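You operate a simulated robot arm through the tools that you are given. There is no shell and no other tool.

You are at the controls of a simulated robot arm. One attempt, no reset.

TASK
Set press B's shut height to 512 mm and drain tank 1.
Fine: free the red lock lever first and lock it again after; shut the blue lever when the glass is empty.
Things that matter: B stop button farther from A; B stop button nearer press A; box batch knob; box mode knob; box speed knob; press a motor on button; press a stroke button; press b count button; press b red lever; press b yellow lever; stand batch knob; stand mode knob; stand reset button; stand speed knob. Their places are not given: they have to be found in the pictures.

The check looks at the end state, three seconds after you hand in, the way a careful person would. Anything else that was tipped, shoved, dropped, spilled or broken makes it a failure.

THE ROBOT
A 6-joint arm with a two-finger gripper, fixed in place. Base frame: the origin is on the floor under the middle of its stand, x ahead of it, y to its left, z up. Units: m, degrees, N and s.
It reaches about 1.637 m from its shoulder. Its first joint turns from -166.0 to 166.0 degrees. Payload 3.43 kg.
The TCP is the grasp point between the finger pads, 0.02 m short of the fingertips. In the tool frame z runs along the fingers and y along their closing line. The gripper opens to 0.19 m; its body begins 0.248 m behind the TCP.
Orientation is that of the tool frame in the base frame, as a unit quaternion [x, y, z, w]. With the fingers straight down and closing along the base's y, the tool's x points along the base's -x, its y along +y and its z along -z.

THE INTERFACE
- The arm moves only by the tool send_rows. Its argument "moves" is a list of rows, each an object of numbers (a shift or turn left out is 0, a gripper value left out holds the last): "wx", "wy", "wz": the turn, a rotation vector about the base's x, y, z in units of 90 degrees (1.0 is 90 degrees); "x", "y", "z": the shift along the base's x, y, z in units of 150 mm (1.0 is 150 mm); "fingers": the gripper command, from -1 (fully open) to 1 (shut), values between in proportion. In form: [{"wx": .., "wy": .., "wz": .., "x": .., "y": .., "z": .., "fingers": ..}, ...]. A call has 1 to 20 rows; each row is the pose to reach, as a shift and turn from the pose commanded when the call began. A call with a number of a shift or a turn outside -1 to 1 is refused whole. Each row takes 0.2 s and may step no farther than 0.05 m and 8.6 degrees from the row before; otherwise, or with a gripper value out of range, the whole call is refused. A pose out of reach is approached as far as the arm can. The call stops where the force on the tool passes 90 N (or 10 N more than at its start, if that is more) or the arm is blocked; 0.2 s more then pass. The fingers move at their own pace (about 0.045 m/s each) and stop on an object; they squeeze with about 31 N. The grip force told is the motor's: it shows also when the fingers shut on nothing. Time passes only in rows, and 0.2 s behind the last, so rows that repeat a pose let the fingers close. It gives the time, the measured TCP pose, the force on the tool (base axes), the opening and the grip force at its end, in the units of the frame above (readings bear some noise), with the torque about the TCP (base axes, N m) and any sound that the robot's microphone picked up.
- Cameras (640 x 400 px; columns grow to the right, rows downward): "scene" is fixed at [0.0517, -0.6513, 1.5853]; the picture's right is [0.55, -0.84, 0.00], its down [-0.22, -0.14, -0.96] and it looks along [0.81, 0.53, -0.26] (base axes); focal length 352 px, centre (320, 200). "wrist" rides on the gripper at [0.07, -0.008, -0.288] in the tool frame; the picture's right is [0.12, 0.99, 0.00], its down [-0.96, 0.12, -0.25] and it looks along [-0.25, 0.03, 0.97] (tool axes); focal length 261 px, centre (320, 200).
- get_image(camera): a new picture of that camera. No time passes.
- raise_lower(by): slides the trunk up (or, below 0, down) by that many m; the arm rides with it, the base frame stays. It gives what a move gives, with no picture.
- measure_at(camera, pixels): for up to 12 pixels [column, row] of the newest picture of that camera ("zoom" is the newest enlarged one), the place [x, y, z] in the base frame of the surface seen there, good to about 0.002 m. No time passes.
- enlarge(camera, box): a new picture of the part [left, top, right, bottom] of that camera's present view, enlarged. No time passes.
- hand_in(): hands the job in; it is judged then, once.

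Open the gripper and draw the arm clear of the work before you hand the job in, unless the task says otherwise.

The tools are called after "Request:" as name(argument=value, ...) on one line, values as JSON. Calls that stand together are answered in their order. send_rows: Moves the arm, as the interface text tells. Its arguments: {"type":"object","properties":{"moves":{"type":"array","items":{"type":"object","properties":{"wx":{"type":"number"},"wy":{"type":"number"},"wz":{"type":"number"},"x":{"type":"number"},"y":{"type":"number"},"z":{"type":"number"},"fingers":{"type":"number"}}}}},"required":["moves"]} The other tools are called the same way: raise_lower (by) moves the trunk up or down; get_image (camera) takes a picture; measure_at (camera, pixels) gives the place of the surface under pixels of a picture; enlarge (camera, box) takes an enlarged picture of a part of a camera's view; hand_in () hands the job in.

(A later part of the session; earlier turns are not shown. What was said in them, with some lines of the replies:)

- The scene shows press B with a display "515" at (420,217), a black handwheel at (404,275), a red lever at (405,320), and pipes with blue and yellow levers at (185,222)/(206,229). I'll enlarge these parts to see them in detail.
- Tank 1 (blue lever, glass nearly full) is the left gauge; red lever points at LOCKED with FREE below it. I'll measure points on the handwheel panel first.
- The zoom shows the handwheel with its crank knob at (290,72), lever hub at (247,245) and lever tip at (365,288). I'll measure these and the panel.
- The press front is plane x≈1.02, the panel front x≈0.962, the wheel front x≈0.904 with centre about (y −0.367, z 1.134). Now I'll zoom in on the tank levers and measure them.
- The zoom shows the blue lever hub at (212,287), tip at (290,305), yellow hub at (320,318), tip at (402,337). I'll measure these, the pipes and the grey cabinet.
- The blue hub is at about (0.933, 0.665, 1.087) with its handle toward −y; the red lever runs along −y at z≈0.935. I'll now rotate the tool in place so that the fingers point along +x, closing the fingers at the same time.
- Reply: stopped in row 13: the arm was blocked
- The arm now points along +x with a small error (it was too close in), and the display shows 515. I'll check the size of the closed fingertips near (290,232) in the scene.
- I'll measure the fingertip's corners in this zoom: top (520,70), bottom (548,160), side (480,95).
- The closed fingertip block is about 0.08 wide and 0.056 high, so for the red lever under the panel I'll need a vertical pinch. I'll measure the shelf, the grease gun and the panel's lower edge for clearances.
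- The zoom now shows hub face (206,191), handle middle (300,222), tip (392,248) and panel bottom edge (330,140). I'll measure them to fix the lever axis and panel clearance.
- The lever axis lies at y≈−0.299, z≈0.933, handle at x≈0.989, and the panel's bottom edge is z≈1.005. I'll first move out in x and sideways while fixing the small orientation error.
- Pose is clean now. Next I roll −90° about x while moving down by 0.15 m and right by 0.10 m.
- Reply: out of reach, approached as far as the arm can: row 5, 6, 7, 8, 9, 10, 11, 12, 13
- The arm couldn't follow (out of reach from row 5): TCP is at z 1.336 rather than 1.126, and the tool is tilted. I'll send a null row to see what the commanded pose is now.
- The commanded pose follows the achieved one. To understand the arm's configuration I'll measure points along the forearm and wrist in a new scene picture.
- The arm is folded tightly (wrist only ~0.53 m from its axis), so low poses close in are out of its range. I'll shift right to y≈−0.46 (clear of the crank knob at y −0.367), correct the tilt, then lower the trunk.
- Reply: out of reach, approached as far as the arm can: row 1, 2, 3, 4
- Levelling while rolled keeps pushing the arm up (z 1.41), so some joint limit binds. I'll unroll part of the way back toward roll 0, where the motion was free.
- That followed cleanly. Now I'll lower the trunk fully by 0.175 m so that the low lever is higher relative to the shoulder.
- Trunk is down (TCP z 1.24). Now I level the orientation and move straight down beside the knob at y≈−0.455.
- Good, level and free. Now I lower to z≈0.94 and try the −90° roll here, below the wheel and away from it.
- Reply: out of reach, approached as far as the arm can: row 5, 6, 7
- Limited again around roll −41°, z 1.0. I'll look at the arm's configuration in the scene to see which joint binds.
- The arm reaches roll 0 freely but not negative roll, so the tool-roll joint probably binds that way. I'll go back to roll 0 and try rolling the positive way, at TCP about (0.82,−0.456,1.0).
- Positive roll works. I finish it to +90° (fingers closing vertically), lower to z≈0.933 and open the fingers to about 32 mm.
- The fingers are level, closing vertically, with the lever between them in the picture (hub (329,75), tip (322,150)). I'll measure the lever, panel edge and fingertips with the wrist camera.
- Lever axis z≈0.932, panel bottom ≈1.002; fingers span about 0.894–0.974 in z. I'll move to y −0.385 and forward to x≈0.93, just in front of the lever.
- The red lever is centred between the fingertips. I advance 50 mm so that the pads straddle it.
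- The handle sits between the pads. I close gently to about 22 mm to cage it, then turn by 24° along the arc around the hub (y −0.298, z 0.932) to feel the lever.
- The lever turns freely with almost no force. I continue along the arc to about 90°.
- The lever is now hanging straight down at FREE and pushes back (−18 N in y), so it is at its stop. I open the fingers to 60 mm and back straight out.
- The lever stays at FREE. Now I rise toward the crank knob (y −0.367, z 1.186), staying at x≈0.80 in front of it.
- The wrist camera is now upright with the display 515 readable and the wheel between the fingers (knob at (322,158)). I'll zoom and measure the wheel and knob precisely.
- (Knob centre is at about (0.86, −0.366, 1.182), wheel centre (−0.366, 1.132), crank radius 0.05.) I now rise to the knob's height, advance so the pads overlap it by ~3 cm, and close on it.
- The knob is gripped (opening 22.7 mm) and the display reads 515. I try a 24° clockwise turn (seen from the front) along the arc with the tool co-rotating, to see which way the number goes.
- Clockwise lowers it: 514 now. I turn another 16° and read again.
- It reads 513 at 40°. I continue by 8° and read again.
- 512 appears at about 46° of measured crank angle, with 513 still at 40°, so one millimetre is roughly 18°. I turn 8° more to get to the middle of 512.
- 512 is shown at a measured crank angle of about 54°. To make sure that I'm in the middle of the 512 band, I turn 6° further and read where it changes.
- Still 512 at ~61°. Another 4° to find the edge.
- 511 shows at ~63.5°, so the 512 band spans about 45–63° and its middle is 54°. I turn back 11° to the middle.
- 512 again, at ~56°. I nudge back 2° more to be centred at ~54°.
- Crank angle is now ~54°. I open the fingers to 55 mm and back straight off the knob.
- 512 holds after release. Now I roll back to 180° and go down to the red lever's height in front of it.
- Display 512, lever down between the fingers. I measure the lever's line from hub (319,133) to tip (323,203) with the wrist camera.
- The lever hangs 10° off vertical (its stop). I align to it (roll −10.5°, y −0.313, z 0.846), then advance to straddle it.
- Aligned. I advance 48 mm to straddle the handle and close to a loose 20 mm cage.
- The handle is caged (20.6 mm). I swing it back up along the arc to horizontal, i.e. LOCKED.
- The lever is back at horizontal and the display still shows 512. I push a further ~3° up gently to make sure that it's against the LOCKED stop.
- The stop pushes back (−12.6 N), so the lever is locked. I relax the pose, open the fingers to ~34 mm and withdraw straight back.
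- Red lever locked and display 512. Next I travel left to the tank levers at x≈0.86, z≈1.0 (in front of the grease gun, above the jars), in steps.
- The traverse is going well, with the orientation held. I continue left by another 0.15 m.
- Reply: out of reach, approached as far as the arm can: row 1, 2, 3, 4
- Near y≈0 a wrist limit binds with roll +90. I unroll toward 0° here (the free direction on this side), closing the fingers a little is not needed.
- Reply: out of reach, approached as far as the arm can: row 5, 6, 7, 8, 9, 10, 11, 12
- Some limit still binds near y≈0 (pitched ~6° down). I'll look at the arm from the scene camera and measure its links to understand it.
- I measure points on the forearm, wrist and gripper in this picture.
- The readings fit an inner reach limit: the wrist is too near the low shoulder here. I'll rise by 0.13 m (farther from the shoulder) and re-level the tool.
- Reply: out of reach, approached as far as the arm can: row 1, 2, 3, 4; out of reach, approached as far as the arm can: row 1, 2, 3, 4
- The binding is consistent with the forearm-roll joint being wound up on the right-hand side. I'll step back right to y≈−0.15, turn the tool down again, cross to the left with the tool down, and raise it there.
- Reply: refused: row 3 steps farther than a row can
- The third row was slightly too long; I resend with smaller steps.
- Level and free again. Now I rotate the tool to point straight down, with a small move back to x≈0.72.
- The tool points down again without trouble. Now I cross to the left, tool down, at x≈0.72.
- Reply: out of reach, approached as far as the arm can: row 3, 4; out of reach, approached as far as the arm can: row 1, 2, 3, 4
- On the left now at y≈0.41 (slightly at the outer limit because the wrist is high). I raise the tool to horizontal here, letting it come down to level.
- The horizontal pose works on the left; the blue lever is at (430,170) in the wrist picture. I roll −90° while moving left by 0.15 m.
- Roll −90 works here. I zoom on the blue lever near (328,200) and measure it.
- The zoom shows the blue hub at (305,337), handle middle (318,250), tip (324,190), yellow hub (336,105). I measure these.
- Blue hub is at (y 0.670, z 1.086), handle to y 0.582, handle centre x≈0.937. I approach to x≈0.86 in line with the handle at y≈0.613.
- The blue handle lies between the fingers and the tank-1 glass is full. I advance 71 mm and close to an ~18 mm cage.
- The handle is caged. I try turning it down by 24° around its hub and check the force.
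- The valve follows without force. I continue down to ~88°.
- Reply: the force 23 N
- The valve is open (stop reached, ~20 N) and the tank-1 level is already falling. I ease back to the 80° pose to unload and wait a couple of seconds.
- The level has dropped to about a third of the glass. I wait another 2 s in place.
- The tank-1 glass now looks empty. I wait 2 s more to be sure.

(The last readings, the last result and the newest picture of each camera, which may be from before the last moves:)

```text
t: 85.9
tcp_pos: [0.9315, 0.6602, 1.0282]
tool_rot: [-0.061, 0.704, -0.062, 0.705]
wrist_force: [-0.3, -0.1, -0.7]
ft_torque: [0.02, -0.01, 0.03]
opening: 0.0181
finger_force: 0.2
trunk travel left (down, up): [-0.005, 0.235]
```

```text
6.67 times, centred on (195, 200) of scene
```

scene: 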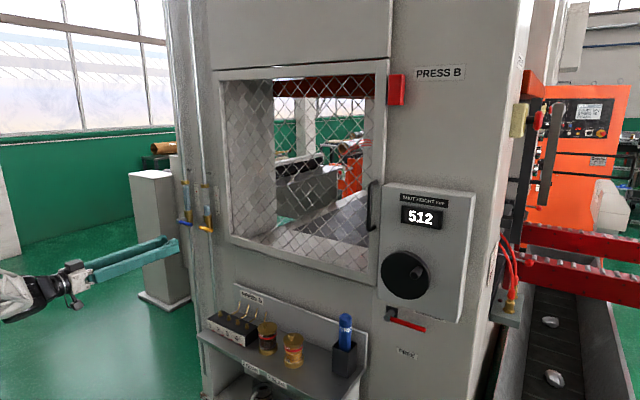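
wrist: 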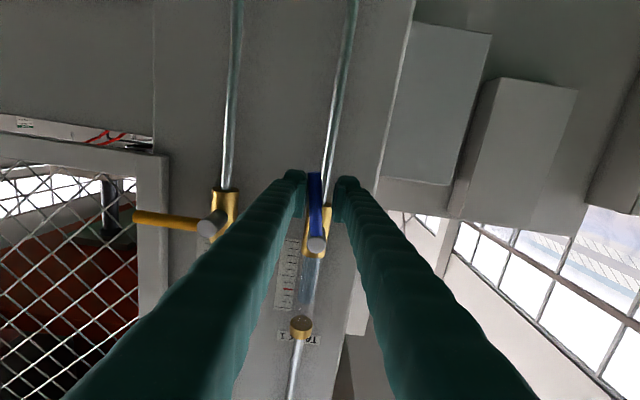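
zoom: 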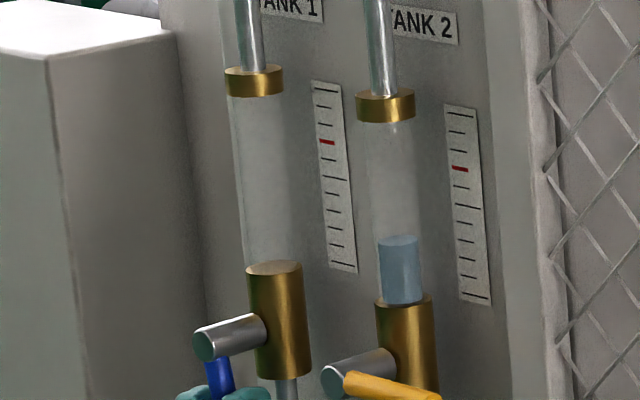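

The glass is empty. I swing the blue lever back up to horizontal (shut), ending with a slight overshoot toward its stop.

Request:
send_rows(moves=[{"y": -0.0526, "z": 0.0121, "wx": -0.0889}, {"y": -0.1029, "z": 0.0315, "wx": -0.1778}, {"y": -0.1501, "z": 0.0576, "wx": -0.2667}, {"y": -0.1932, "z": 0.0901, "wx": -0.3556}, {"y": -0.2314, "z": 0.1282, "wx": -0.4444}, {"y": -0.2638, "z": 0.1713, "wx": -0.5333}, {"y": -0.29, "z": 0.2185, "wx": -0.6222}, {"y": -0.3093, "z": 0.2689, "wx": -0.7111}, {"y": -0.3215, "z": 0.3215, "wx": -0.8}, {"y": -0.3261, "z": 0.3752, "wx": -0.8889}, {"y": -0.326, "z": 0.3954, "wx": -0.9222}, {"y": -0.326, "z": 0.3954, "wx": -0.9222}])

Request:
enlarge(camera="scene", box=[130, 150, 250, 260])

Request:
get_image(camera="wrist")

```text
t: 88.5
tcp_pos: [0.9319, 0.6113, 1.0868]
tool_rot: [0.514, -0.486, 0.513, -0.487]
wrist_force: [0.6, 0.4, -4.1]
ft_torque: [0.06, 0.01, 0.09]
opening: 0.0203
finger_force: 2.3
trunk travel left (down, up): [-0.005, 0.235]
```

```text
3.64 times, centred on (190, 205) of scene
```

zoom: 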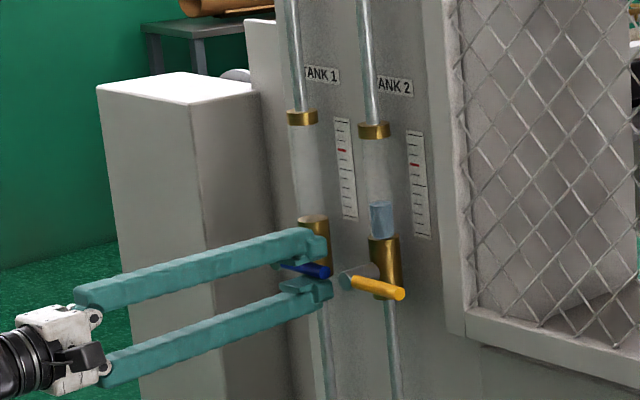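

```text
taken
```

wrist: 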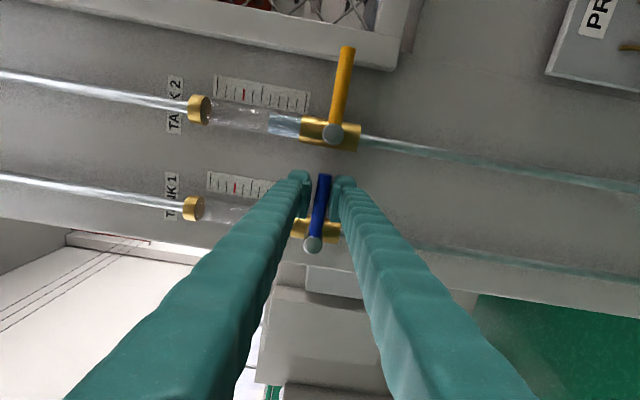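

The stop begins to push back (−4 N). I press ~3 mm more to be sure that it's fully shut, then relax.

Request:
send_rows(moves=[{"z": 0.015, "wx": -0.02}, {"z": 0.025, "wx": -0.03}, {"z": 0.025, "wx": -0.03}])

```text
t: 89.3
tcp_pos: [0.9314, 0.6118, 1.0893]
tool_rot: [0.526, -0.473, 0.524, -0.475]
wrist_force: [-0.7, 1.7, -15.3]
ft_torque: [0.22, 0.15, 0.08]
opening: 0.0262
finger_force: 7.6
trunk travel left (down, up): [-0.005, 0.235]
```

Firm stop (−15 N): the blue lever is shut. I relax to level, open to ~36 mm and withdraw straight back.

Request:
send_rows(moves=[{"z": -0.032, "wx": 0.06}, {"z": -0.032, "wx": 0.06, "fingers": 0.62}, {"z": -0.032, "wx": 0.06, "fingers": 0.62}, {"z": -0.032, "wx": 0.06, "fingers": 0.62}, {"z": -0.032, "wx": 0.06, "x": -0.15}, {"z": -0.032, "wx": 0.06, "x": -0.4}, {"z": -0.032, "wx": 0.06, "x": -0.7}, {"z": -0.032, "wx": 0.06, "x": -1.0}, {"z": -0.032, "wx": 0.06, "x": -1.0}])

Request:
get_image(camera="wrist")

Request:
enlarge(camera="scene", box=[150, 160, 230, 250])

Request:
get_image(camera="scene")

```text
t: 91.3
tcp_pos: [0.7826, 0.6112, 1.0871]
tool_rot: [0.502, -0.497, 0.502, -0.499]
wrist_force: [1.0, 0.4, 0.4]
ft_torque: [0.01, -0.03, 0.0]
opening: 0.0361
finger_force: 0.1
trunk travel left (down, up): [-0.005, 0.235]
```

```text
taken
```

wrist: 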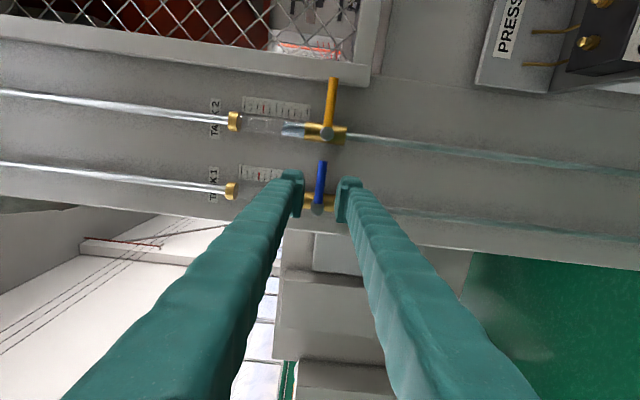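

```text
4.44 times, centred on (190, 205) of scene
```

zoom: 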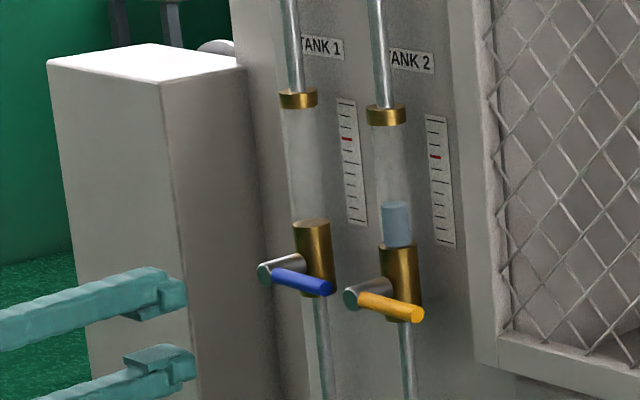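

```text
taken
```

scene: 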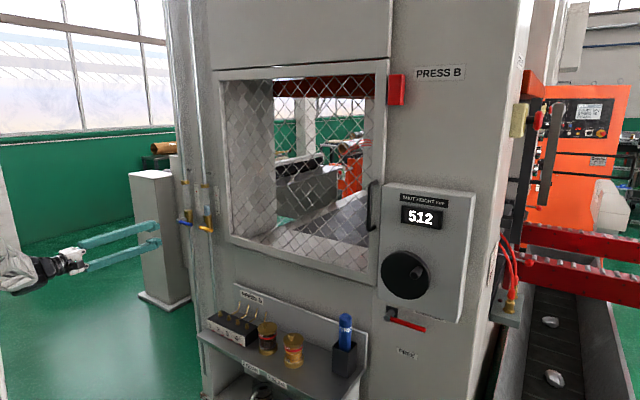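

Tank 1 is empty with its blue lever shut parallel to the yellow one, display 512, red lever at LOCKED. I draw back another 0.1 m and open the gripper fully.

Request:
send_rows(moves=[{"x": -0.25}, {"x": -0.5, "fingers": 0}, {"x": -0.65, "fingers": -1}, {"x": -0.65, "fingers": -1}, {"x": -0.65, "fingers": -1}, {"x": -0.65, "fingers": -1}, {"x": -0.65, "fingers": -1}, {"x": -0.65, "fingers": -1}, {"x": -0.65, "fingers": -1}, {"x": -0.65, "fingers": -1}, {"x": -0.65, "fingers": -1}])

Request:
enlarge(camera="scene", box=[360, 180, 480, 370])

Request:
enlarge(camera="scene", box=[110, 150, 400, 400])

```text
t: 93.7
tcp_pos: [0.684, 0.6112, 1.0868]
tool_rot: [0.502, -0.498, 0.501, -0.499]
wrist_force: [-0.4, -0.3, 0.4]
ft_torque: [0.0, -0.01, 0.0]
opening: 0.1902
finger_force: 0.0
trunk travel left (down, up): [-0.005, 0.235]
```

```text
2.11 times, centred on (420, 275) of scene
```

zoom: 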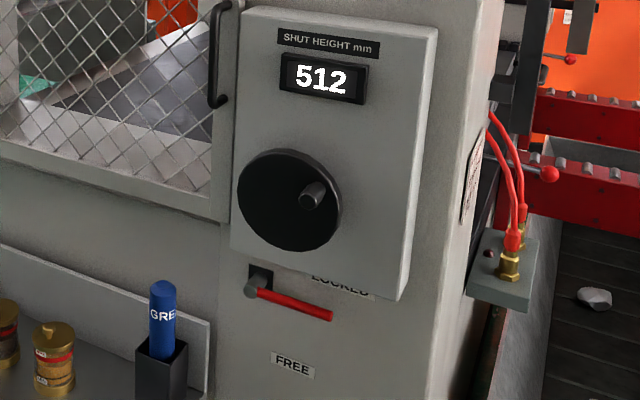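

```text
1.60 times, centred on (255, 275) of scene
```

zoom: 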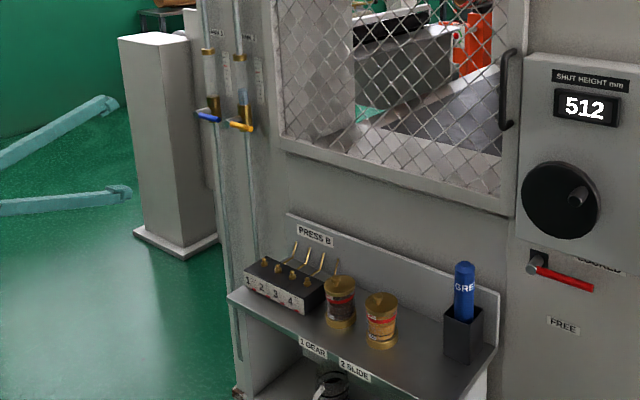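

Everything matches the task: the display reads 512, the red lever is at LOCKED, tank 1 is empty, and the blue lever is shut. The jars, grease gun and yellow lever are undisturbed, and the arm is clear with the gripper open, so I hand in.

Request:
hand_in()

```text
The job is handed in.
```

Press B is set to a shut height of 512 mm and tank 1 is drained. I've handed the job in, but I haven't seen the check's result.

- **Press B:** I freed the red lever, turned the handwheel from 515 to 512, and locked the lever again against its stop. The setting is near the middle of the range where the display shows 512, and it still read 512 after locking.
- **Tank 1:** I opened the blue lever, waited until the glass was empty, then shut it firmly against its stop.
- **Everything else:** In the last pictures the yellow lever, tank 2's level, the jars and the grease gun looked unchanged. The gripper is open and the arm is clear of the work.

The trunk is still about 0.17 m lower than at the start; I lowered it so the arm could reach the red lever.
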